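You operate a simulated robot arm through the tools that you are given. There is no shell and no other tool.

The job below is to be done with a simulated robot arm. You get a single attempt, and the scene is never put back.

TASK
Pour about a third of a mug of water from the flask.
Fine: stand the steel mug under the work lamp first; set the flask back and put its stopper in. Set down upright: steel mug, green flask.

The check looks at the end state, three seconds after you hand in, the way a careful person would. Anything else that was tipped, shoved, dropped, spilled or broken makes it a failure. A push-on lid holds only when it is set on centred and level and pressed home; a screw cap is set on level and turned clockwise until tight.

THE ROBOT
A 6-joint arm with a two-finger gripper, fixed in place. Base frame: the origin is on the floor under the middle of its stand, x ahead of it, y to its left, z up; the work surface is at about z = 765. Lengths are in mm, angles in degrees, forces in N, time in s.
With the tool pointing down near the work surface it reaches from about 280 to 680 mm from the base axis. Its first joint turns from -66.0 to 66.0 degrees. Payload 2.45 kg.
The TCP is the grasp point between the finger pads, 30 mm short of the fingertips. In the tool frame z runs along the fingers and y along their closing line. The gripper opens to 106 mm; its body begins 79 mm behind the TCP.
Orientation is that of the tool frame in the base frame, as a unit quaternion [x, y, z, w]. With the fingers straight down and closing along the base's y, the tool's x points along the base's -x, its y along +y and its z along -z.

THE INTERFACE
- The arm moves only by the tool jog_arm. Its argument "deltas" is a list of rows, each a list of 7 numbers: the shift along the tool's x, y, z in units of 50 mm (1.0 is 50 mm), then the turn, a rotation vector about the tool's x, y, z in units of 4 degrees (1.0 is 4 degrees), then the closure, from 0 (fully open) to 1 (shut). In form: [[x, y, z, wx, wy, wz, jaw], ...]. A call has 1 to 20 rows; each row shifts and turns the commanded pose from where the row before left it, along the tool's axes as they then stand. A call with a number of a shift or a turn outside -1 to 1 is refused whole. Each row takes 0.2 s and may step no farther than 50 mm and 8.6 degrees from the row before; otherwise, or with a gripper value out of range, the whole call is refused. A pose out of reach is approached as far as the arm can. The call stops where the force on the tool passes 50 N (or 10 N more than at its start, if that is more) or the arm is blocked; 0.2 s more then pass. Each finger travels about 153 mm/s and halts on what it meets, pressing with about 41 N; the grip force reading is that of the motor and also rises with nothing between the fingers. The clock runs only during rows and for 0.2 s after the last one: add rows that do not move to give the fingers time. It gives the time, the measured TCP pose, the force on the tool (base axes), the opening and the grip force at its end, in the units of the frame above (readings bear some noise), with the torque about the TCP (base axes, N m) and any sound that the robot's microphone picked up.
- Cameras (640 x 400 px; columns grow to the right, rows downward): "scene" is fixed at [56, 408.6, 1416.5]; the picture's right is [-0.77, -0.63, 0.00], its down [-0.29, 0.36, -0.89] and it looks along [0.56, -0.68, -0.46] (base axes); focal length 214 px, centre (320, 200). "wrist" rides on the gripper at [76, -2, -106] in the tool frame; the picture's right is [0.02, 1.00, 0.00], its down [-0.78, 0.02, -0.62] and it looks along [-0.62, 0.01, 0.78] (tool axes); focal length 247 px, centre (320, 200).
- get_image(camera): a new picture of that camera. The clock stands still meanwhile.
- probe_pixels(camera, pixels): for up to 12 pixels [column, row] of the newest picture of that camera ("zoom" is the newest enlarged one), the place [x, y, z] in the base frame of the surface seen there, good to about 2 mm. The clock stands still meanwhile.
- close_up(camera, box): a new picture of the part [left, top, right, bottom] of that camera's present view, enlarged. The clock stands still meanwhile.
- finish_job(): hands the job in; it is judged then, once.

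Unless the task says otherwise, let go and move clear before handing in.

The tools are called as a command line: name --pt "numbers of a row" for each row, then --argument value for the rest, lists and objects as JSON in quotes. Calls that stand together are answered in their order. jog_arm: Moves the arm, as the interface text tells. Its arguments: {"type":"object","properties":{"deltas":{"type":"array"}},"required":["deltas"]} The other tools are called the same way: get_image (camera) takes a picture; probe_pixels (camera, pixels) gives the place of the surface under pixels of a picture; close_up (camera, box) takes an enlarged picture of a part of a camera's view; finish_job () hands the job in.

At the start:

```text
t: 0.0
tool_pos: [264.8, 58.3, 1366.1]
tcp_rot: [-0.001, 1.0, 0.0, 0.0]
contact_force: [0.6, 0.9, -0.1]
wrist_torque: [0.02, 0.02, 0.05]
opening: 105.9
grasp_force: 0.0
```

scene: 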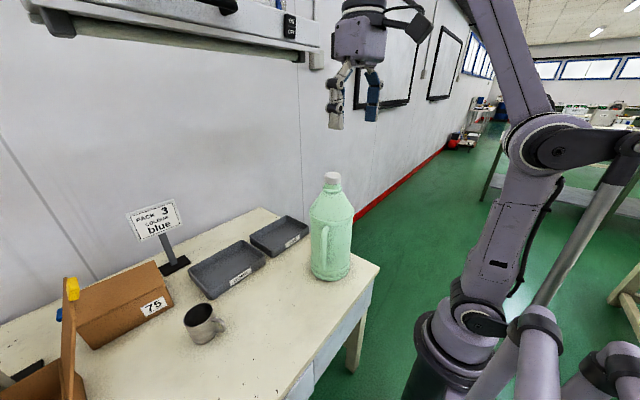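
wrist: 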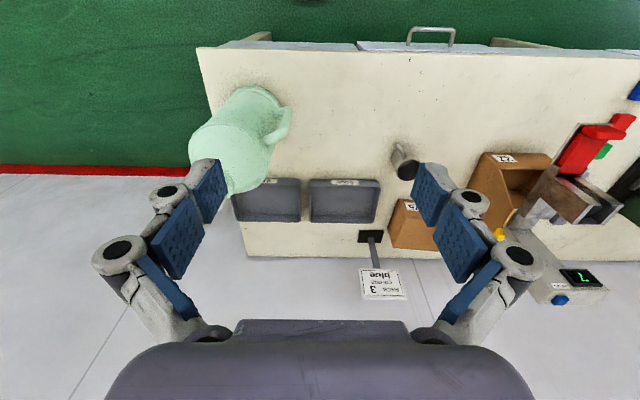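

The pictures show a green jug with a white cap (scene ~[332,230]), a steel mug (scene ~[203,323]), trays, a sign and boxes. I will look closer at each before moving.

close_up --camera "scene" --box '[280, 150, 400, 300]'

close_up --camera "scene" --box '[0, 180, 320, 400]'

close_up --camera "scene" --box '[0, 0, 340, 120]'

close_up --camera "wrist" --box '[180, 40, 640, 310]'

```text
2.67 times, centred on (340, 225) of scene
```

zoom: 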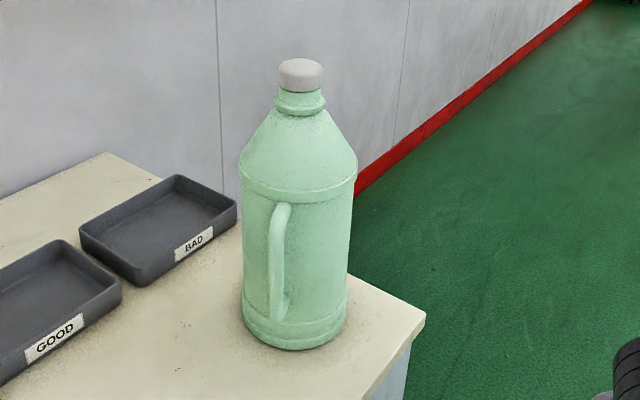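

```text
1.82 times, centred on (160, 290) of scene
```

zoom: 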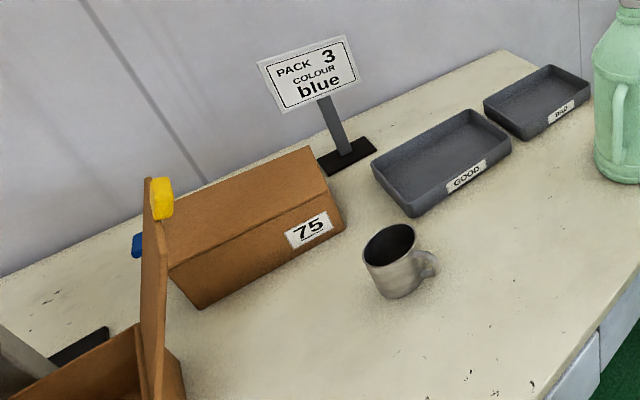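

```text
1.88 times, centred on (170, 60) of scene
```

zoom: 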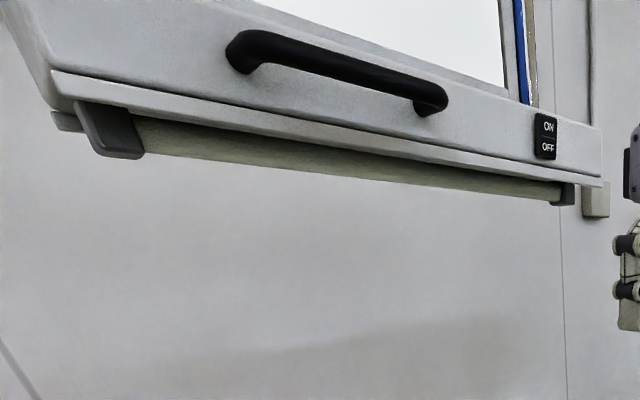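

```text
1.39 times, centred on (410, 175) of wrist
```

zoom: 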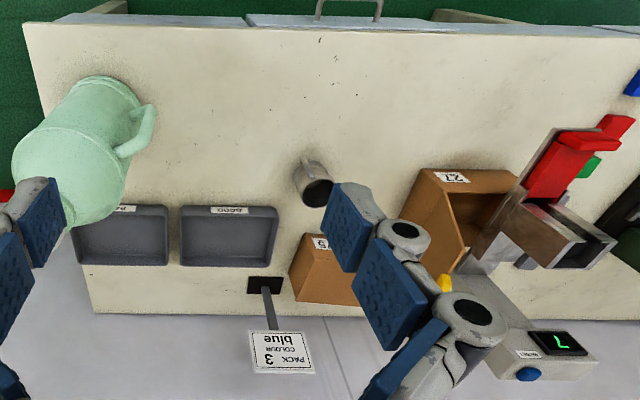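

The jug, mug and a wall fixture with a light tube and ON/OFF switch (top left of scene) are visible. I'll probe their positions.

get_image --camera "scene"

get_image --camera "wrist"

probe_pixels --camera "scene" --pixels '[[332, 174], [332, 180], [332, 188], [332, 210], [332, 240], [332, 272], [322, 235], [323, 260], [200, 312], [203, 330], [220, 322], [200, 343]]'

probe_pixels --camera "scene" --pixels '[[55, 20], [100, 28], [200, 40], [290, 52], [290, 25], [60, 5], [315, 60], [170, 215], [210, 10], [30, 5], [180, 120], [175, 262]]'

probe_pixels --camera "wrist" --pixels '[[210, 60], [410, 90], [630, 60], [247, 235], [405, 160], [398, 150], [270, 110], [285, 110], [500, 240], [455, 170], [590, 170], [540, 260]]'

```text
taken
```

scene: 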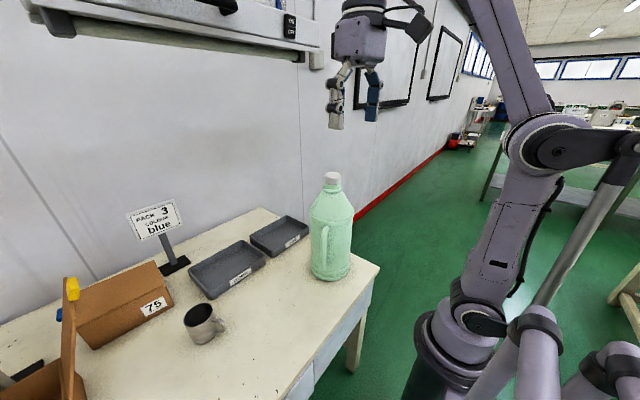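

```text
taken
```

wrist: 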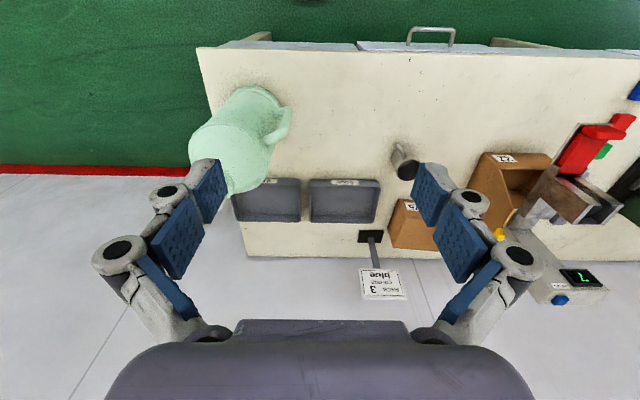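

```text
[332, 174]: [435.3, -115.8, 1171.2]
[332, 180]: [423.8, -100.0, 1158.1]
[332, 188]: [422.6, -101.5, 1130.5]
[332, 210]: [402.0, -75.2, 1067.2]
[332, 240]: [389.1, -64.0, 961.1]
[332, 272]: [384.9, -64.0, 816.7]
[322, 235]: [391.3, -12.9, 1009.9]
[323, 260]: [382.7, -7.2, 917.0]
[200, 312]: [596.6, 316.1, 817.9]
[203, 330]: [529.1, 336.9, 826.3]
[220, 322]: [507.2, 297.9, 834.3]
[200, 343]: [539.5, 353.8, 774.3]
```

```text
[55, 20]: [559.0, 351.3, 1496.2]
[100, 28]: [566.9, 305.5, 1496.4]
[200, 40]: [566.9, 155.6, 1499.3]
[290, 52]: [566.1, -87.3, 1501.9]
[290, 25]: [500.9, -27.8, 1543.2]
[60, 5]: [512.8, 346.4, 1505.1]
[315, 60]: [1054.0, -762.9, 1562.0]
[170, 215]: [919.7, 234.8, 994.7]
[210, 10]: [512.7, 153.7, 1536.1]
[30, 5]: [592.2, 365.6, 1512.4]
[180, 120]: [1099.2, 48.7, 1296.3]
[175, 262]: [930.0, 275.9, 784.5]
```

```text
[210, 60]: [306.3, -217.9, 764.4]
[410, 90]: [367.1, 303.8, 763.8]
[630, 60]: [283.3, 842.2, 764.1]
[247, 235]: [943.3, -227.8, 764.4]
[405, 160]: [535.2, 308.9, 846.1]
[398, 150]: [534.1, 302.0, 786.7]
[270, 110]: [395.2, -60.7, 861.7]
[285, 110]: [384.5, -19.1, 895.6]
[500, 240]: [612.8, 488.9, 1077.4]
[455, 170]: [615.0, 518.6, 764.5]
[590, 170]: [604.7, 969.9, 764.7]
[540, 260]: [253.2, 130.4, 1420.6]
```

The jug stands around (430,-110) and the mug near (565,330); the tube fixture is at x≈567, z≈1497. I'll turn the wrist to look at the left part of the bench before deciding which thing is the work lamp.

jog_arm --pt "0 0.5 0 0 0 -1 0" --pt "0 0.5 0 0 0 -1 0" --pt "0 0.5 0 0 0 -1 0" --pt "0 0.5 0 0 0 -1 0" --pt "0 0 0 0 0 -1 0" --pt "0 0 0 0 0 -1 0" --pt "0 0 0 0 0 -1 0" --pt "0 0 0 0 0 -1 0" --pt "0 0 0 0 0 -1 0" --pt "0 0 0 0 0 -1 0"

get_image --camera "wrist"

get_image --camera "scene"

```text
t: 2.2
tool_pos: [254.8, 156.3, 1366.4]
tcp_rot: [-0.343, 0.939, -0.001, 0.0]
contact_force: [-0.1, -0.4, 0.6]
wrist_torque: [-0.02, 0.01, -0.02]
opening: 105.9
grasp_force: 0.0
```

```text
taken
```

wrist: 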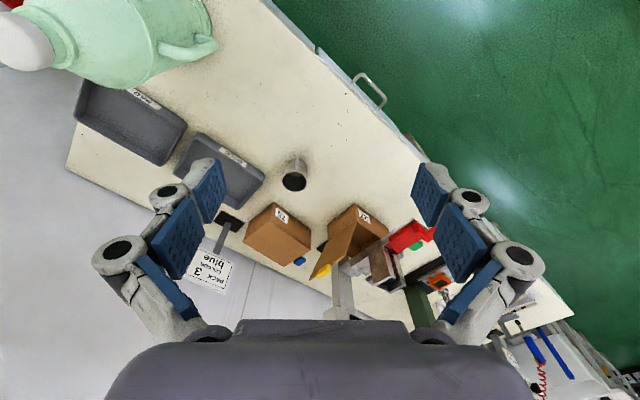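

```text
taken
```

scene: 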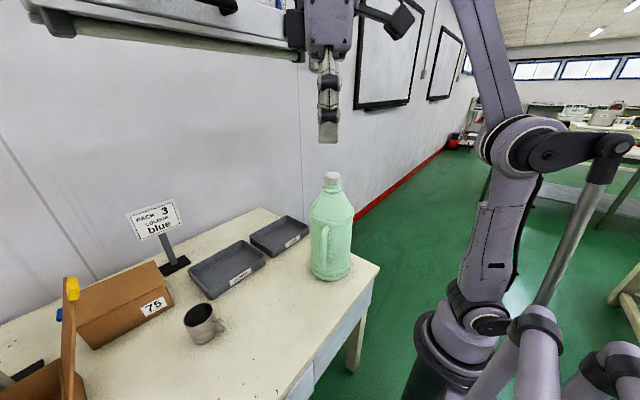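

The wrist view now shows the whole bench, with a machine at the far left (around [410,250]). I'll zoom in on it to look for lamp candidates.

close_up --camera "wrist" --box '[200, 120, 460, 320]'

close_up --camera "wrist" --box '[380, 180, 640, 400]'

close_up --camera "wrist" --box '[0, 0, 240, 150]'

probe_pixels --camera "wrist" --pixels '[[295, 182], [290, 172], [308, 182], [342, 290], [380, 265], [405, 235], [425, 310], [340, 272], [20, 40], [60, 60], [200, 45], [160, 48]]'

```text
2.00 times, centred on (330, 220) of wrist
```

zoom: 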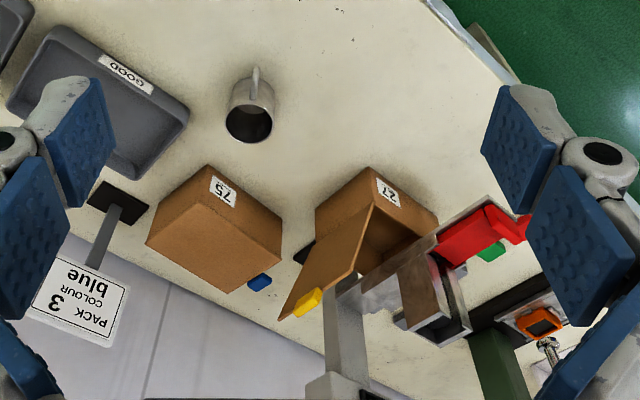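

```text
1.82 times, centred on (510, 290) of wrist
```

zoom: 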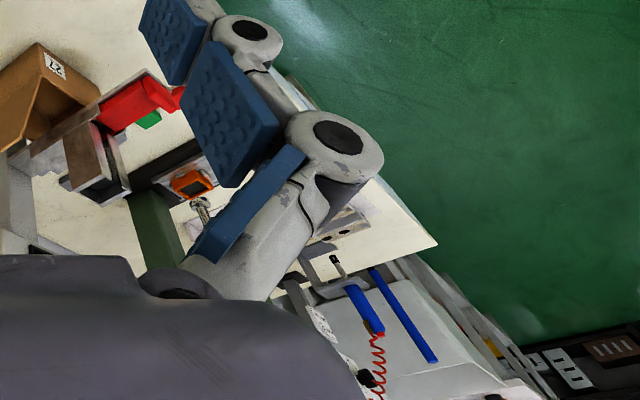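

```text
2.67 times, centred on (120, 75) of wrist
```

zoom: 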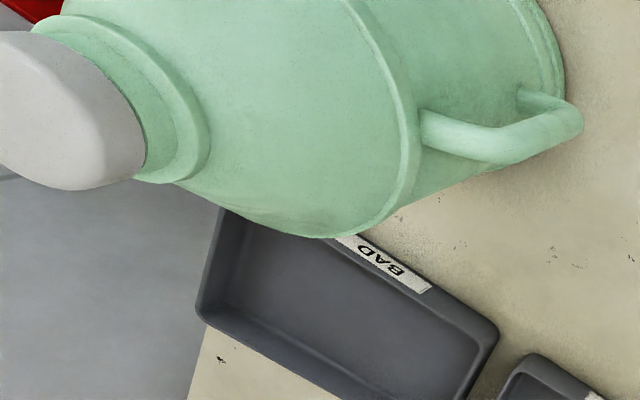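

```text
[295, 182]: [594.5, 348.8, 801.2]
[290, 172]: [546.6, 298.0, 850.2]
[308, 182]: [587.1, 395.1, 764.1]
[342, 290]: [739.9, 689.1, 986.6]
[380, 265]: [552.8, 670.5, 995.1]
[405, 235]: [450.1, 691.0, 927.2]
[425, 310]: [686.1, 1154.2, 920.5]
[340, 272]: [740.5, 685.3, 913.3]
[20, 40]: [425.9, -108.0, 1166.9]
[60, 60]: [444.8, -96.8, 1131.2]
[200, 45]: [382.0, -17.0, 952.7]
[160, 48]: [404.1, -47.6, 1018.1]
```

The bench shows boxes, a press and the tube fixture above; I want to be sure which thing is the lamp, so I'll unyaw and tilt the wrist camera upward to look at the overhead fixture.

jog_arm --pt "0 0 0 0 0 1 0" --pt "0 0 0 0 0 1 0" --pt "0 0 0 0 0 1 0" --pt "0 0 0 0 0 1 0" --pt "0 0 0 0 0 1 0" --pt "0 0 0 0 0 1 0" --pt "0 0 0 0 0 1 0" --pt "0 0 0 0 0 1 0" --pt "0 0 0 0 0 1 0" --pt "0 0 0 0 0 1 0" --pt "-1 0 0 0 0 0 0" --pt "0 0 1 0 0 0 0" --pt "0 0 1 0 0 0 0"

jog_arm --pt "0 0 0 0 -1 0 0" --pt "0 0 0 0 -1 0 0" --pt "0 0 0 0 -1 0 0" --pt "0 0 0 0 -1 0 0" --pt "0 0 0 0 -1 0 0" --pt "0 0 0 0 -1 0 0" --pt "0 0 0 0 -1 0 0" --pt "0 0 0 0 -1 0 0" --pt "0 0 0 0 -1 0 0" --pt "0 0 0 0 -1 0 0" --pt "0 0 0 0 -1 0 0" --pt "0 0 0 0 -1 0 0" --pt "0 0 0 0 -1 0 0" --pt "0 0 0 0 -1 0 0" --pt "0 0 0 0 -1 0 0" --pt "0 0 0 0 -1 0 0"

get_image --camera "wrist"

get_image --camera "scene"

```text
t: 5.0
tool_pos: [304.3, 158.6, 1262.0]
tcp_rot: [0.0, 1.0, 0.0, 0.0]
contact_force: [-0.2, -0.1, 0.6]
wrist_torque: [0.03, 0.0, 0.0]
opening: 105.9
grasp_force: 0.0
out of reach, approached as far as the arm can: row 11
```

```text
t: 8.4
tool_pos: [303.4, 156.1, 1261.7]
tcp_rot: [0.0, 0.848, 0.0, 0.53]
contact_force: [0.5, -0.1, 0.2]
wrist_torque: [-0.01, -0.01, 0.01]
opening: 106.0
grasp_force: 0.1
```

```text
taken
```

wrist: 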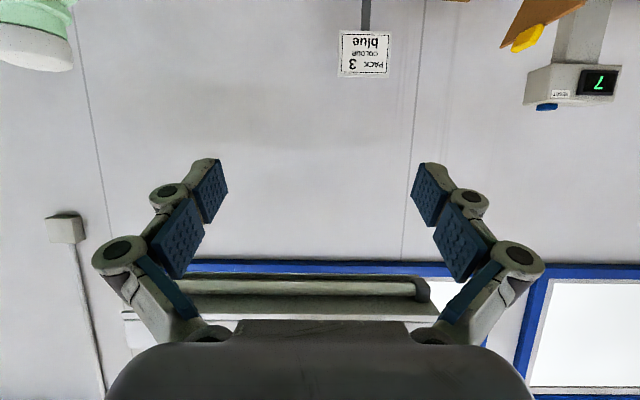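

```text
taken
```

scene: 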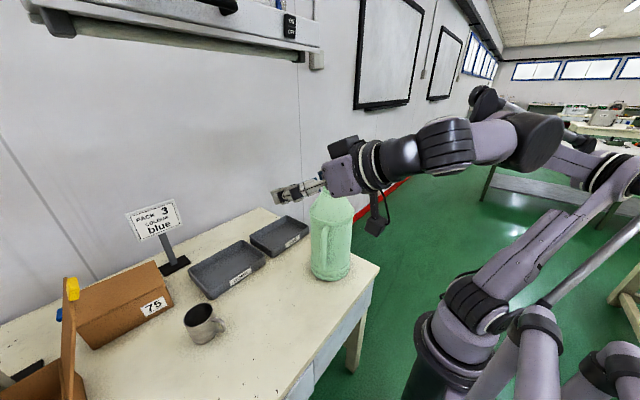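

The upside-down wrist view shows the tube fixture (about [180–430, 285]) as the only lamp-like object above the bench. I'll probe its ends.

probe_pixels --camera "wrist" --pixels '[[180, 287], [200, 287], [300, 288], [400, 287], [415, 287], [425, 290], [300, 305], [230, 325], [300, 275], [125, 315], [440, 280], [600, 330]]'

probe_pixels --camera "scene" --pixels '[[35, 10], [45, 18], [65, 25], [80, 28], [298, 54], [306, 54], [312, 45], [45, 0], [290, 22], [190, 345], [185, 318], [222, 318]]'

close_up --camera "scene" --box '[170, 280, 250, 360]'

```text
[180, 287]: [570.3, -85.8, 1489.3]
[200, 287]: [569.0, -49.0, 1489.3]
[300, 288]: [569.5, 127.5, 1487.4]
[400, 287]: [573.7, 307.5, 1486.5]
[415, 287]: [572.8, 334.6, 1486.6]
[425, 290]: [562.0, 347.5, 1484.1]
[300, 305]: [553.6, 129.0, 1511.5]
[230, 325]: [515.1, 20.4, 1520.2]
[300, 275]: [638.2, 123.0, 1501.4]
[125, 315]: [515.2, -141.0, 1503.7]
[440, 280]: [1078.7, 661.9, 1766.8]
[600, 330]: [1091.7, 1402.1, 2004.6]
```

```text
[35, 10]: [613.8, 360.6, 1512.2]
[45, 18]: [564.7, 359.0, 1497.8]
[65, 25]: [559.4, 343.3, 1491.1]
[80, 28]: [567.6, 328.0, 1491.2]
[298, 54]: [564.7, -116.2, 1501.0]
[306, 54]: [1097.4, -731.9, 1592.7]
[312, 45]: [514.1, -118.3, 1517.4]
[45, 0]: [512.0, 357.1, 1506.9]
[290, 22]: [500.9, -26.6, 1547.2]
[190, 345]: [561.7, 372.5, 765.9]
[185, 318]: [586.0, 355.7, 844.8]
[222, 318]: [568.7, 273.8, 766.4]
```

```text
5.00 times, centred on (210, 320) of scene
```

zoom: 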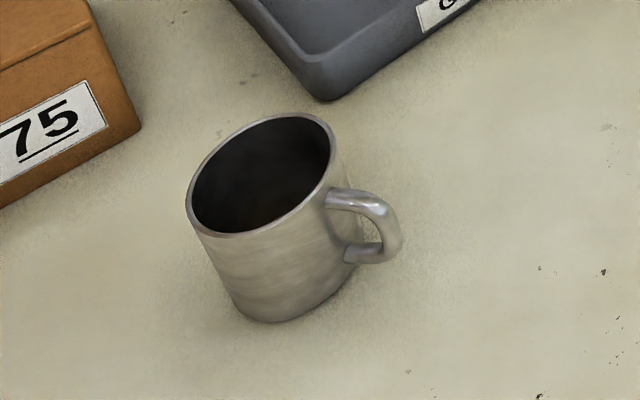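

The lamp hood spans y≈-140…360 about x≈570, so a spot under it near y≈115 is what I want. I'll now measure the mug's rim, base and handle.

probe_pixels --camera "zoom" --pixels '[[190, 207], [334, 150], [285, 116], [245, 236], [215, 275], [275, 300], [330, 300], [258, 210], [375, 195], [395, 240], [360, 255], [245, 320]]'

close_up --camera "scene" --box '[290, 160, 370, 300]'

```text
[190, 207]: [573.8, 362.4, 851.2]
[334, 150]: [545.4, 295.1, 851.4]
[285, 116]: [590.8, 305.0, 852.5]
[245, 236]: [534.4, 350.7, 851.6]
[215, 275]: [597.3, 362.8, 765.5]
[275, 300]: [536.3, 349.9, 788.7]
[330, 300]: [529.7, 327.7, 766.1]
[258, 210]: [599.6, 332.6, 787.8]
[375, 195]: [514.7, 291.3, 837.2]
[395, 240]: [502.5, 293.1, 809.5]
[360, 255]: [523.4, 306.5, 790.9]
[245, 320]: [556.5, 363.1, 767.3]
```

```text
2.86 times, centred on (330, 230) of scene
```

zoom: 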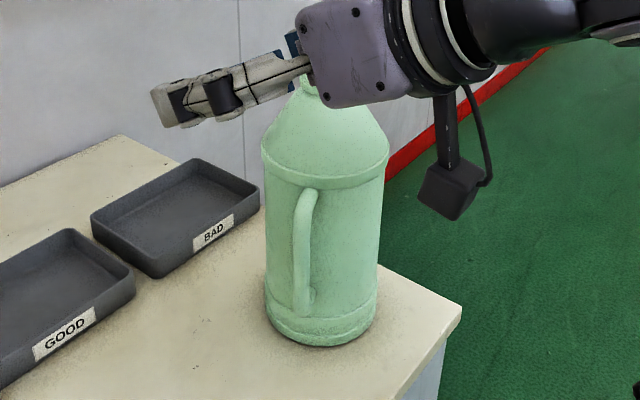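

The mug rim circle is centred near (561, 328), diameter ≈74, height ≈86, with its handle pointing toward (505, 293). I'll probe the trays and the area around the spot under the lamp, and the jug's outline.

probe_pixels --camera "scene" --pixels '[[188, 268], [243, 241], [266, 258], [210, 298], [250, 236], [284, 217], [309, 232], [276, 256], [230, 300], [260, 290], [262, 210], [375, 268]]'

probe_pixels --camera "zoom" --pixels '[[262, 155], [388, 155], [270, 300], [375, 300], [318, 345], [302, 200], [298, 250], [303, 300], [312, 192], [340, 250], [290, 250], [308, 250]]'

```text
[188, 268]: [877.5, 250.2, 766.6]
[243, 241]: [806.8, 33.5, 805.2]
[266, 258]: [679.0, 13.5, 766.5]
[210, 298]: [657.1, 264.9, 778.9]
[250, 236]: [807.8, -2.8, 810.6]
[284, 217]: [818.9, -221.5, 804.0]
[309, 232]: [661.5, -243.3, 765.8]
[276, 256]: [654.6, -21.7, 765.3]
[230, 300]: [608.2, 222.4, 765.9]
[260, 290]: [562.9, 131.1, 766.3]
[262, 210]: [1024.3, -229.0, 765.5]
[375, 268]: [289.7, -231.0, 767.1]
```

```text
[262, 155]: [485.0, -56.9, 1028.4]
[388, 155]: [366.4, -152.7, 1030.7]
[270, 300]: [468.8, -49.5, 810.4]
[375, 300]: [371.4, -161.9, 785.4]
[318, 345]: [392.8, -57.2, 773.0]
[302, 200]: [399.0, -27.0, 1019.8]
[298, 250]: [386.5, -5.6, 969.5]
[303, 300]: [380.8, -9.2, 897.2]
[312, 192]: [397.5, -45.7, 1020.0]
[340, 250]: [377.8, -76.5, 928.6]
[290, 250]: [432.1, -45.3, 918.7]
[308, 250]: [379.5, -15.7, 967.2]
```

The trays start at x≈655–660, so a mug at about (568,115) stands clear under the lamp's middle. I'll bring the tool back to pointing down and check the box next to the mug.

jog_arm --pt "0 0 0 0 1 0 0" --pt "0 0 0 0 1 0 0" --pt "0 0 0 0 1 0 0" --pt "0 0 0 0 1 0 0" --pt "0 0 0 0 1 0 0" --pt "0 0 0 0 1 0 0" --pt "0 0 0 0 1 0 0" --pt "0 0 0 0 1 0 0" --pt "0 0 0 0 1 0 0" --pt "0 0 0 0 1 0 0" --pt "0 0 0 0 1 0 0" --pt "0 0 0 0 1 0 0" --pt "0 0 0 0 1 0 0" --pt "0 0 0 0 1 0 0" --pt "0 0 0 0 1 0 0" --pt "0 0 0 0 1 0 0"

jog_arm --pt "0 0 1 0 0 -1 0" --pt "0 0 1 0 0 -1 0" --pt "0 0 1 0 0 -1 0" --pt "0 0 1 0 0 -1 0" --pt "0 0 0.5 0 0 -1 0" --pt "0 0 0 0 0 -1 0" --pt "0 0 0 0 0 -1 0" --pt "0 0 0 0 0 -1 0"

get_image --camera "wrist"

probe_pixels --camera "scene" --pixels '[[172, 302], [97, 348], [173, 290], [152, 262], [160, 275], [75, 300], [68, 370]]'

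```text
t: 11.8
tool_pos: [303.6, 155.9, 1262.6]
tcp_rot: [0.001, 1.0, 0.0, -0.002]
contact_force: [0.3, 0.3, -0.2]
wrist_torque: [0.01, 0.05, 0.0]
opening: 106.2
grasp_force: 0.1
```

```text
t: 13.6
tool_pos: [303.9, 156.9, 1036.4]
tcp_rot: [-0.276, 0.961, 0.0, 0.0]
contact_force: [-0.7, -0.4, 0.2]
wrist_torque: [0.01, -0.01, 0.01]
opening: 105.9
grasp_force: 0.0
```

```text
taken
```

wrist: 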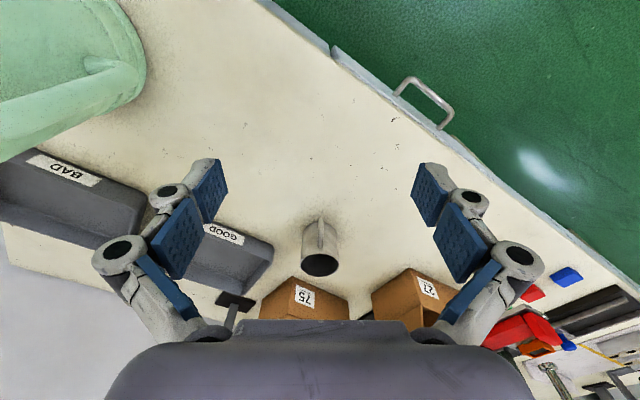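

```text
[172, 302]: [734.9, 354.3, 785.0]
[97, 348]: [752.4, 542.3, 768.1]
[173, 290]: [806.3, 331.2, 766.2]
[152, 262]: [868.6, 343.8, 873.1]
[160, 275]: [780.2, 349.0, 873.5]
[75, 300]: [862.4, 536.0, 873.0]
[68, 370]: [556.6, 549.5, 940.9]
```

The mug handle now points along the image vertical at [320,235], so the yaw is right. I'll move over the mug at a safe height.

jog_arm --pt "-0.5 0 0 0 0 0 0" --pt "-1 0 0 0 0 0 0" --pt "-1 0 0 0 0 0 0" --pt "-1 0.18 0 0 0 0 0" --pt "-1 0 0 0 0 0 0" --pt "-1 0 0 0 0 0 0" --pt "-0.67 0 0 0 0 0 0" --pt "0 0 0.8 0 0 0 0" --pt "0 0 0.8 0 0 0 0" --pt "0 0 0 0 0 0 0"

get_image --camera "wrist"

get_image --camera "scene"

```text
refused: row 4 steps farther than a row can; nothing moved
```

```text
taken
```

wrist: 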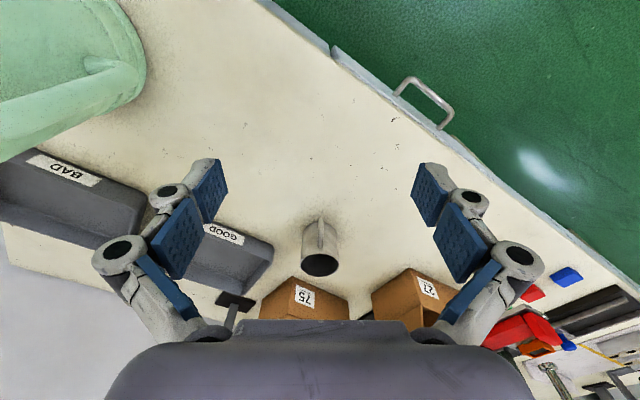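

```text
taken
```

scene: 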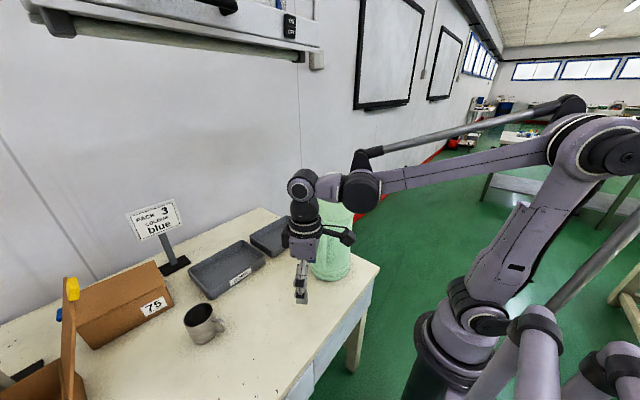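

The call was refused because one row exceeded 50 mm combined; nothing moved. I'll resend with the sideways shift in its own row.

jog_arm --pt "-0.5 0.18 0 0 0 0 0" --pt "-1 0 0 0 0 0 0" --pt "-1 0 0 0 0 0 0" --pt "-1 0 0 0 0 0 0" --pt "-1 0 0 0 0 0 0" --pt "-1 0 0 0 0 0 0" --pt "-0.67 0 0 0 0 0 0" --pt "0 0 0.8 0 0 0 0" --pt "0 0 0.8 0 0 0 0" --pt "0 0 0 0 0 0 0"

get_image --camera "wrist"

get_image --camera "scene"

```text
t: 15.8
tool_pos: [558.0, 327.3, 955.6]
tcp_rot: [-0.275, 0.961, 0.0, 0.0]
contact_force: [0.0, 0.5, 0.3]
wrist_torque: [0.0, 0.01, 0.02]
opening: 106.0
grasp_force: 0.1
```

```text
taken
```

wrist: 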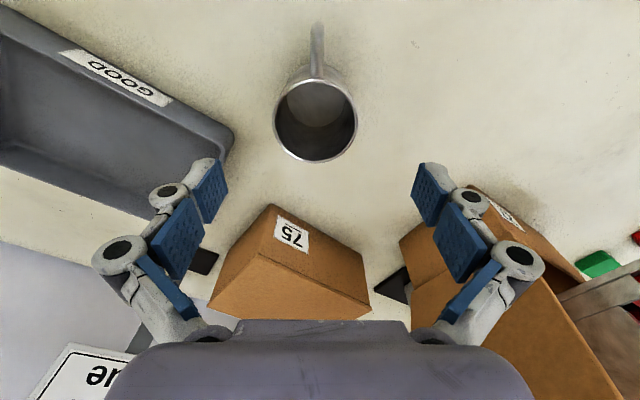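

```text
taken
```

scene: 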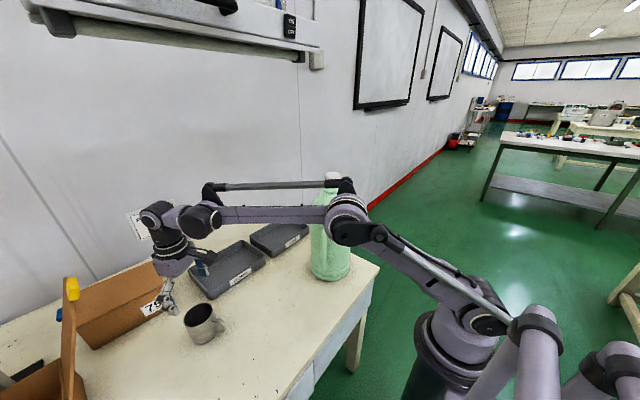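

The gripper hangs over the mug, which sits at [316,115] between the fingers. I'll probe the rim to centre precisely.

probe_pixels --camera "wrist" --pixels '[[275, 122], [357, 122], [316, 162], [316, 84], [318, 115], [318, 40], [318, 60], [315, 140]]'

```text
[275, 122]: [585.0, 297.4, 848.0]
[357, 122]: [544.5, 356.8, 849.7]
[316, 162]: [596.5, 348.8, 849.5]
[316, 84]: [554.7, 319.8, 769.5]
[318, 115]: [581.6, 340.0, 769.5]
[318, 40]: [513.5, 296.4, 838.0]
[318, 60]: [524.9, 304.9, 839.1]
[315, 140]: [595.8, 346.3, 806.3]
```

The mug centre is about (564, 328), 6 mm off the TCP. I'll correct, descend to z≈813 and check before closing.

jog_arm --pt "-0.11 -0.05 0 0 0 0 0" --pt "0 0 0.7 0 0 0 0" --pt "0 0 0.7 0 0 0 0" --pt "0 0 0.7 0 0 0 0" --pt "0 0 0.5 0 0 0 0" --pt "0 0 0.25 0 0 0 0" --pt "0 0 0 0 0 0 0"

get_image --camera "wrist"

close_up --camera "scene" --box '[140, 250, 260, 360]'

```text
t: 17.4
tool_pos: [563.5, 329.8, 812.8]
tcp_rot: [-0.276, 0.961, 0.0, 0.001]
contact_force: [0.3, 0.0, 0.1]
wrist_torque: [0.01, 0.01, 0.0]
opening: 105.9
grasp_force: 0.1
```

```text
taken
```

wrist: 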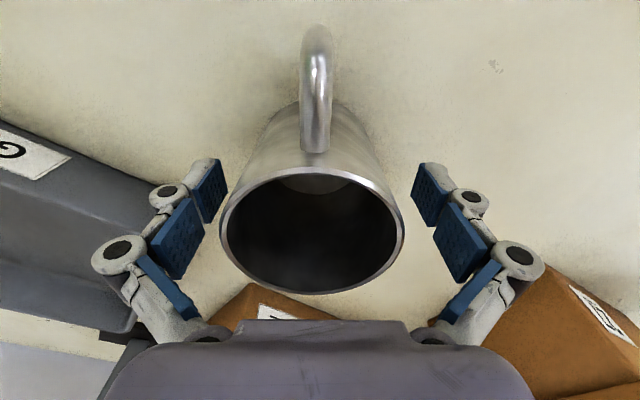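

```text
3.64 times, centred on (200, 305) of scene
```

zoom: 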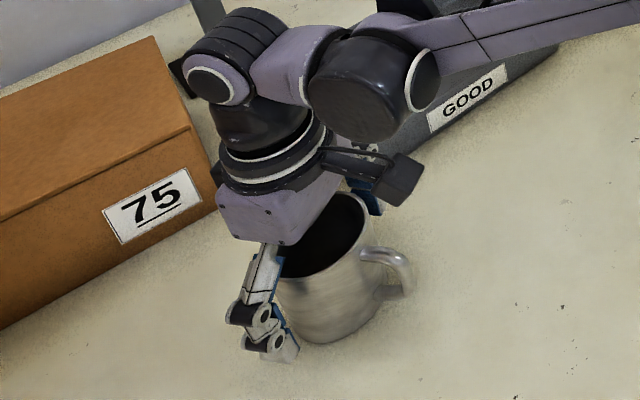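

The fingers straddle the mug with clearance on both sides. Closing now.

jog_arm --pt "0 0 0 0 0 0 0.2" --pt "0 0 0 0 0 0 0.3" --pt "0 0 0 0 0 0 0.4" --pt "0 0 0 0 0 0 0.6" --pt "0 0 0 0 0 0 0.6"

get_image --camera "wrist"

```text
t: 18.6
tool_pos: [562.7, 328.9, 813.6]
tcp_rot: [-0.276, 0.961, 0.0, 0.001]
contact_force: [1.0, 0.0, 1.4]
wrist_torque: [0.0, -0.03, 0.0]
opening: 70.9
grasp_force: 41.1
```

```text
taken
```

wrist: 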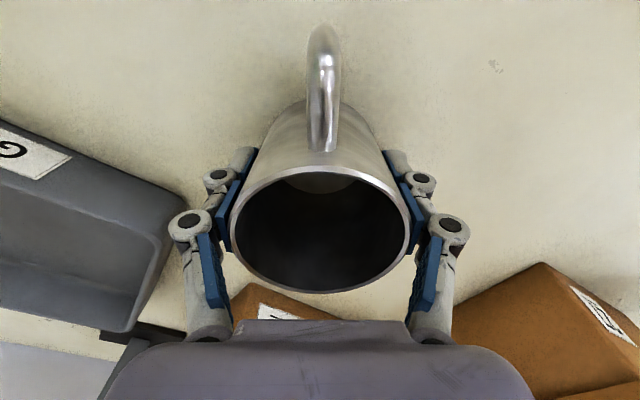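

The mug is held (opening 70.9, 41 N). I'll lift 60 mm and carry it to (567,118) under the middle of the lamp.

jog_arm --pt "0 0 -0.4 0 0 0 0.6" --pt "0 0 -0.8 0 0 0 0.6" --pt "0 0 0 0 0 0 0.6" --pt "0.43 -0.726 0 0 0 0 0.6" --pt "0.43 -0.726 0 0 0 0 0.6" --pt "0.43 -0.726 0 0 0 0 0.6" --pt "0.43 -0.726 0 0 0 0 0.6" --pt "0.43 -0.726 0 0 0 0 0.6" --pt "0 0 0 0 0 0 0.6" --pt "0 0 0 0 0 0 0.6"

get_image --camera "wrist"

get_image --camera "scene"

```text
t: 20.8
tool_pos: [571.1, 118.5, 872.7]
tcp_rot: [-0.276, 0.961, 0.0, 0.0]
contact_force: [-1.1, -0.2, 0.5]
wrist_torque: [0.0, -0.02, -0.01]
opening: 72.5
grasp_force: 41.1
```

```text
taken
```

wrist: 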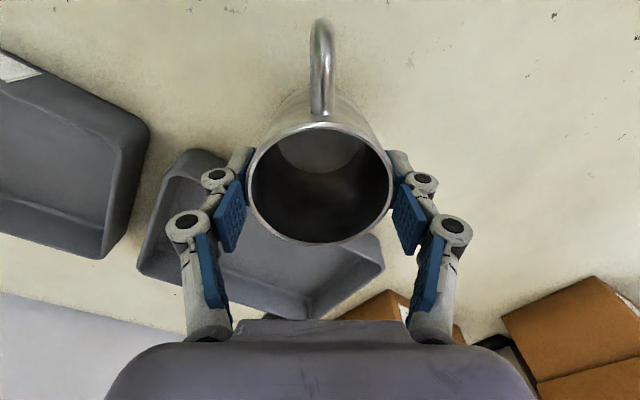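

```text
taken
```

scene: 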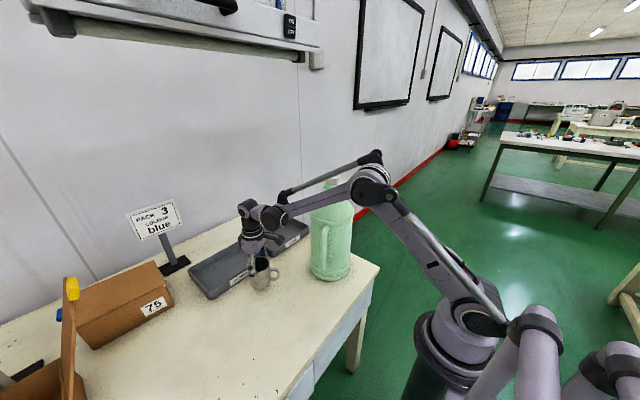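

The mug looks lower in the fingers than before (rim at [320,180] and smaller), so it slid some while lifting. I'll probe the rim to see where it is.

probe_pixels --camera "wrist" --pixels '[[249, 180], [392, 180], [320, 240], [320, 126], [325, 160], [322, 40], [318, 30], [335, 200]]'

close_up --camera "scene" --box '[210, 200, 330, 310]'

```text
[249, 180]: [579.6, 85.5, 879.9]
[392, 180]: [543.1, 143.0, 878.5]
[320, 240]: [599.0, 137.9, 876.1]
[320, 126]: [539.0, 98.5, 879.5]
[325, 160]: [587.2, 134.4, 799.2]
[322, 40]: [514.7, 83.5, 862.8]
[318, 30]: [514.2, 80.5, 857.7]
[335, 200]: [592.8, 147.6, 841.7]
```

```text
3.64 times, centred on (270, 255) of scene
```

zoom: 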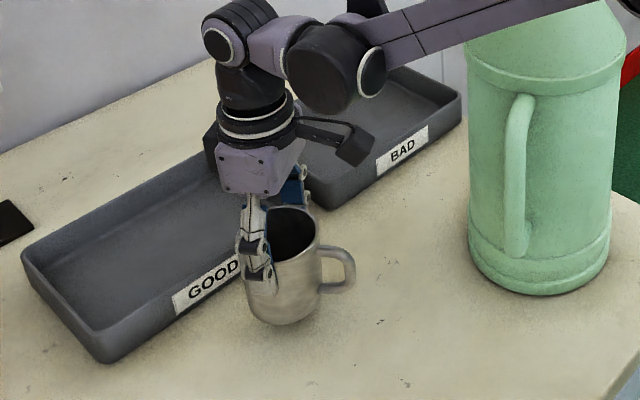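

The rim is at z≈878, so the mug slid about 32 mm and its base is only ~27 mm above the bench; the grip is slippery. I'll lower it now, gently, onto the bench at this spot (≈(566,116)).

jog_arm --pt "0 0 0.1 0 0 0 0.6" --pt "0 0 0.1 0 0 0 0.6" --pt "0 0 0.1 0 0 0 0.6" --pt "0 0 0.1 0 0 0 0.6" --pt "0 0 0.06 0 0 0 0.6" --pt "0 0 0.06 0 0 0 0.6"

get_image --camera "wrist"

close_up --camera "scene" --box '[210, 200, 330, 310]'

```text
t: 22.2
tool_pos: [572.0, 117.3, 850.7]
tcp_rot: [-0.275, 0.961, -0.001, 0.0]
contact_force: [-0.2, 0.2, 0.9]
wrist_torque: [0.03, 0.0, 0.02]
opening: 72.3
grasp_force: 41.1
```

```text
taken
```

wrist: 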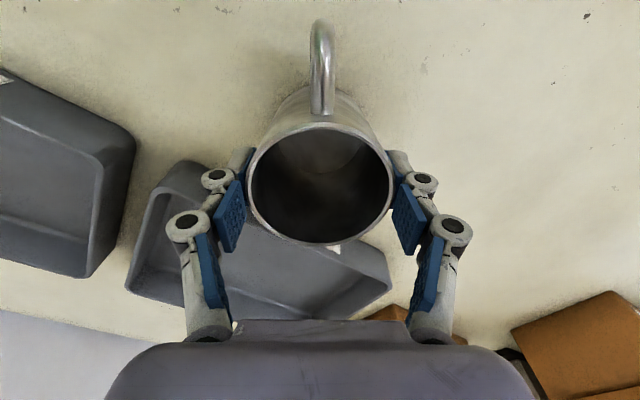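

```text
3.64 times, centred on (270, 255) of scene
```

zoom: 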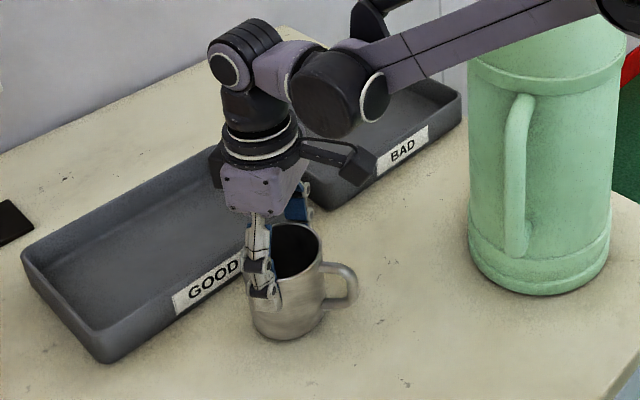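

The mug moved down with the gripper and is now near the bench (rim ≈856). I'll lower a few mm more until it stands.

jog_arm --pt "0 0 0.04 0 0 0 0.6" --pt "0 0 0.04 0 0 0 0.6" --pt "0 0 0.02 0 0 0 0.6" --pt "0 0 0 0 0 0 0.6"

get_image --camera "wrist"

probe_pixels --camera "wrist" --pixels '[[249, 180], [392, 180], [320, 242], [320, 126]]'

```text
t: 23.2
tool_pos: [571.6, 116.9, 844.1]
tcp_rot: [-0.275, 0.961, 0.0, 0.001]
contact_force: [8.6, -1.2, 26.5]
wrist_torque: [-0.48, 0.0, 0.14]
opening: 72.6
grasp_force: 40.7
```

```text
taken
```

wrist: 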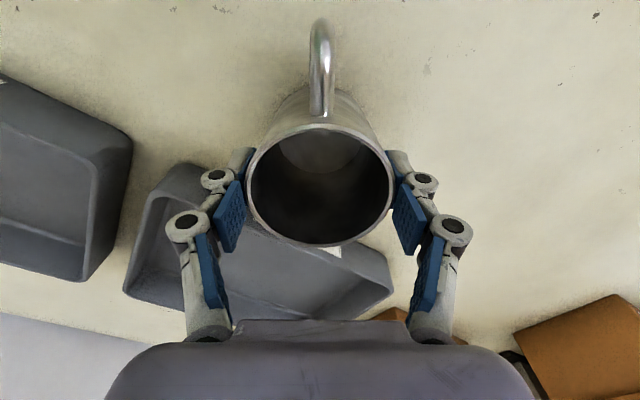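

```text
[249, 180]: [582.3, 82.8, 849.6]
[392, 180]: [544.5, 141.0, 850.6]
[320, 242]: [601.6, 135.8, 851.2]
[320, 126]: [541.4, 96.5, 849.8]
```

The mug stands on the bench (rim z≈850, 26 N downward load). I'll ease off 2 mm, open the fingers and rise straight up.

jog_arm --pt "0 0 -0.04 0 0 0 0.6" --pt "0 0 0 0 0 0 0.6" --pt "0 0 0 0 0 0 0.28" --pt "0 0 0 0 0 0 0.2" --pt "0 0 0 0 0 0 0.1" --pt "0 0 0 0 0 0 0" --pt "0 0 0 0 0 0 0"

get_image --camera "wrist"

jog_arm --pt "0 0 -0.3 0 0 0 0" --pt "0 0 -0.6 0 0 0 0" --pt "0 0 -1 0 0 0 0" --pt "0 0 -1 0 0 0 0" --pt "0 0 -1 0 0 0 0" --pt "0 0 0 0 0 0 0"

get_image --camera "wrist"

get_image --camera "scene"

```text
t: 24.8
tool_pos: [571.8, 118.1, 845.3]
tcp_rot: [-0.276, 0.961, 0.0, 0.0]
contact_force: [-0.9, -1.4, 0.6]
wrist_torque: [0.04, 0.02, 0.03]
opening: 106.1
grasp_force: 0.0
```

```text
taken
```

wrist: 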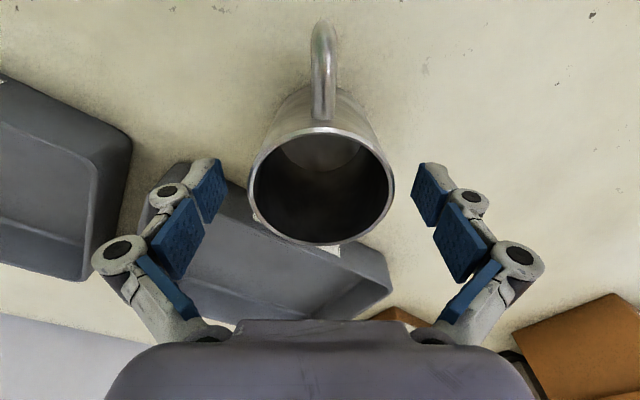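

```text
t: 26.2
tool_pos: [570.5, 116.3, 1040.2]
tcp_rot: [-0.276, 0.961, 0.0, 0.0]
contact_force: [0.2, -0.4, 0.7]
wrist_torque: [0.02, -0.05, 0.0]
opening: 105.9
grasp_force: 0.0
```

```text
taken
```

wrist: 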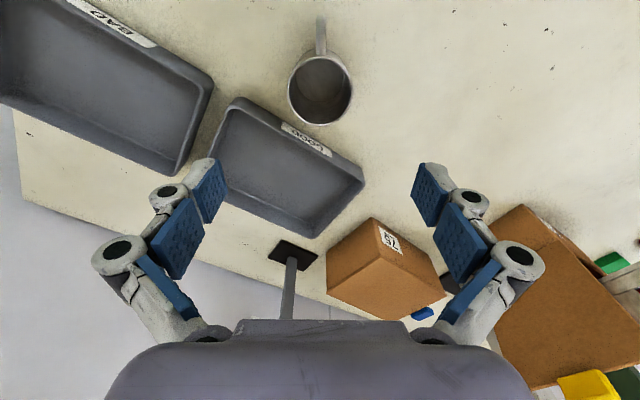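

```text
taken
```

scene: 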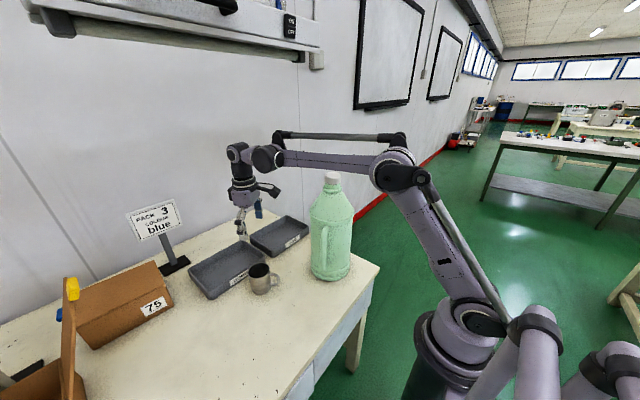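

The mug now stands upright at [320,90] in the wrist view. I'll measure its exact position and then approach the jug's cap for inspection.

probe_pixels --camera "wrist" --pixels '[[288, 90], [352, 92], [320, 124], [318, 58], [320, 95], [320, 25], [330, 105]]'

jog_arm --pt "0 0 -1 0 0 1 0" --pt "0 0 -1 0 0 1 0" --pt "0 0 -1 0 0 1 0" --pt "0 0 -1 0 0 1 0" --pt "0 0 -1 0 0 1 0" --pt "0 0 -0.5 0 0 1 0" --pt "0 0 0 0 0 1 0" --pt "0 0 0 0 0 1 0"

get_image --camera "wrist"

get_image --camera "scene"

```text
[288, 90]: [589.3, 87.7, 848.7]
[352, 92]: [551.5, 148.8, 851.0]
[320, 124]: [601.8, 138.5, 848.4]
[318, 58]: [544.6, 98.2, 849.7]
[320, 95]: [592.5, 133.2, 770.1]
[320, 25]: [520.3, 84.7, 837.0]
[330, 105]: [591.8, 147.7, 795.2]
```

```text
t: 28.0
tool_pos: [499.1, 103.6, 1246.4]
tcp_rot: [0.001, 1.0, 0.0, -0.001]
contact_force: [0.3, 0.1, 0.8]
wrist_torque: [0.02, -0.01, 0.03]
opening: 105.9
grasp_force: 0.0
out of reach, approached as far as the arm can: row 3, 4, 5
```

```text
taken
```

wrist: 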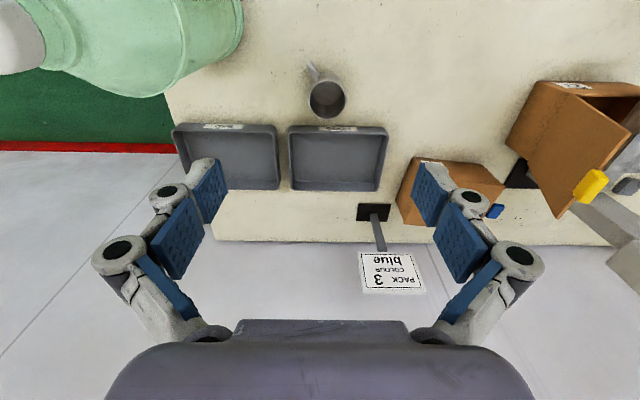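

```text
taken
```

scene: 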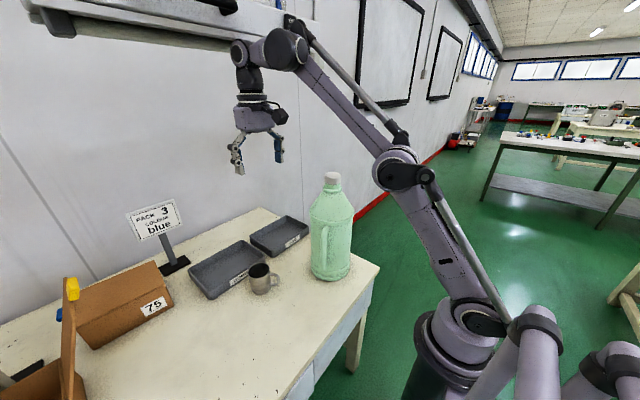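

The mug is centred at about (571,118), under the tube. I'll move the gripper away from the lamp and over toward the jug's cap to look at it.

jog_arm --pt "0.6 -0.6 0 0 0 0 0" --pt "0.6 -0.7 0 0 0 0 0" --pt "0.6 -0.7 0 0 0 0 0" --pt "0.4 -0.8 0 0 0 0 0" --pt "0.2 -0.8 0 0 0 0 0" --pt "0 -0.7 0 0 0 0 0" --pt "0 0 0 0 0 0 0"

get_image --camera "wrist"

get_image --camera "scene"

```text
t: 29.6
tool_pos: [380.4, -108.9, 1250.1]
tcp_rot: [0.0, 1.0, 0.0, 0.0]
contact_force: [-0.5, 0.7, 0.8]
wrist_torque: [-0.03, 0.01, 0.0]
opening: 106.1
grasp_force: 0.0
```

```text
taken
```

wrist: 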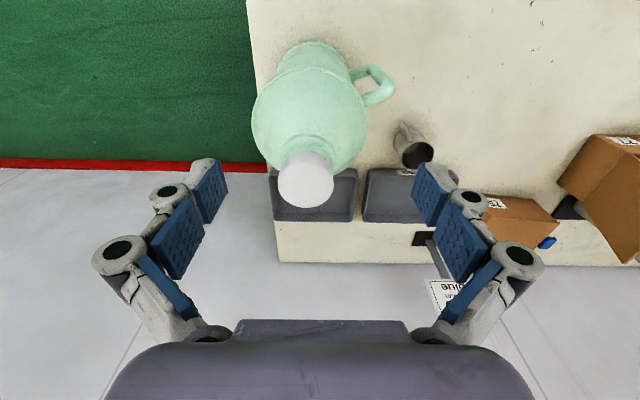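

```text
taken
```

scene: 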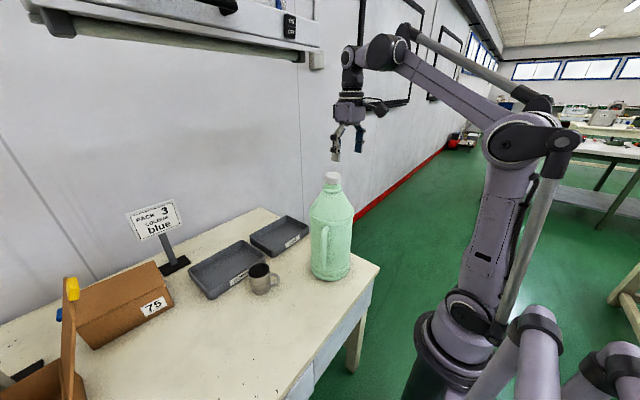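

The wrist sees the whole jug from above: cap at [305,178], handle at [375,85]. I'll zoom and probe the cap, neck and handle.

close_up --camera "wrist" --box '[240, 30, 420, 220]'

probe_pixels --camera "wrist" --pixels '[[305, 178], [279, 180], [331, 180], [305, 206], [308, 158], [300, 145], [253, 115], [366, 115], [365, 70], [388, 88], [385, 98], [352, 75]]'

close_up --camera "scene" --box '[300, 160, 370, 290]'

```text
2.11 times, centred on (330, 125) of wrist
```

zoom: 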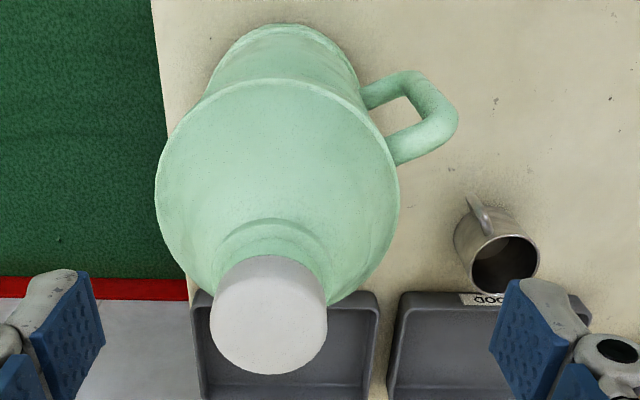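

```text
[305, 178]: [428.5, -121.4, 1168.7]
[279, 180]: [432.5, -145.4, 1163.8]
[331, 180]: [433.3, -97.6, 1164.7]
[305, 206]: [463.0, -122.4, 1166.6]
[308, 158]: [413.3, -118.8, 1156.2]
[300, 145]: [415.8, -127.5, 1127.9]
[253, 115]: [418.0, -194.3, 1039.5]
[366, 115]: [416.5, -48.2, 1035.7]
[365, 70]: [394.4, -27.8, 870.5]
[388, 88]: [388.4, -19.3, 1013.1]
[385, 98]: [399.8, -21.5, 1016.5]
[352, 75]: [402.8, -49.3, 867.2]
```

```text
3.08 times, centred on (335, 225) of scene
```

zoom: 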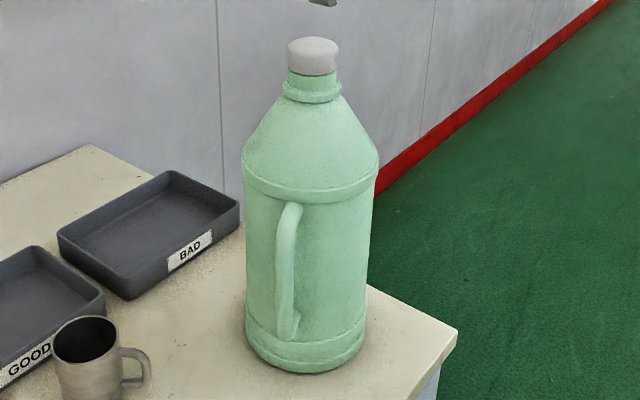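

The cap is about 48 mm across, centred near (437,-121.5), top z≈1168; the jug handle lies at azimuth ≈115° with radius ≈110 and spans z≈865–1020. I'll centre over the cap and check from close up before descending.

jog_arm --pt "-0.6 -0.13 0 0 0 0 0" --pt "-0.53 -0.12 0 0 0 0 0" --pt "0 0 0 0 0 0 0" --pt "0 0 0 0 0 0 0"

get_image --camera "wrist"

close_up --camera "scene" --box '[290, 100, 390, 210]'

```text
t: 30.6
tool_pos: [439.0, -123.4, 1246.1]
tcp_rot: [0.0, 1.0, 0.0, 0.001]
contact_force: [0.1, -0.1, -0.2]
wrist_torque: [0.01, -0.03, -0.03]
opening: 105.9
grasp_force: 0.2
```

```text
taken
```

wrist: 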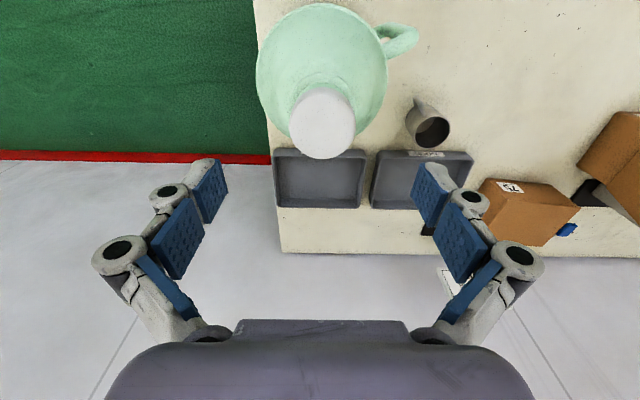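

```text
3.64 times, centred on (340, 155) of scene
```

zoom: 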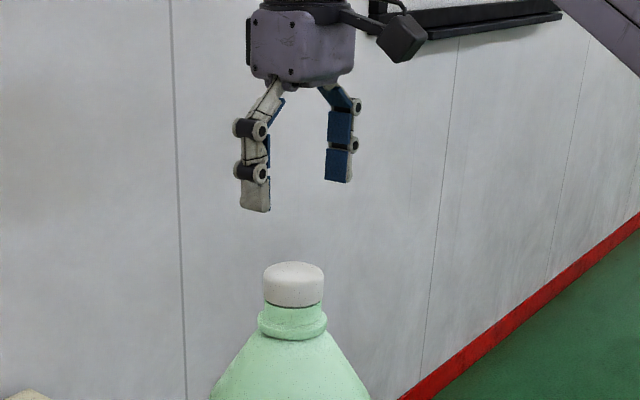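

probe_pixels --camera "wrist" --pixels '[[322, 120], [291, 122], [354, 122], [322, 155], [322, 92], [300, 140], [345, 140], [322, 80]]'

probe_pixels --camera "zoom" --pixels '[[293, 268], [265, 275], [322, 275], [293, 300], [290, 318], [290, 335], [265, 300], [320, 300], [262, 330], [326, 330]]'

```text
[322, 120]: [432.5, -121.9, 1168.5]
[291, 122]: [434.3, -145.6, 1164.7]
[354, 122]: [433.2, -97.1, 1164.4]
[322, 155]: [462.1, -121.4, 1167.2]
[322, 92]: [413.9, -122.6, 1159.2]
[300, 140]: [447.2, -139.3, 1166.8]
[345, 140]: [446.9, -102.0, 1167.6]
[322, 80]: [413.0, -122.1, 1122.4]
```

```text
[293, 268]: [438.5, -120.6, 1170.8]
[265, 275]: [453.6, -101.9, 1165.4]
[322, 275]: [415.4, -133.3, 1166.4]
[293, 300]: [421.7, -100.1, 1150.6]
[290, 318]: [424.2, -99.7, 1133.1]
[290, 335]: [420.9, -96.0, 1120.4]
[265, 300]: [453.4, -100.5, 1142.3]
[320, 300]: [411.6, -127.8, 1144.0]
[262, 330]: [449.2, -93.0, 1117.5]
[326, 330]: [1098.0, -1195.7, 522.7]
```

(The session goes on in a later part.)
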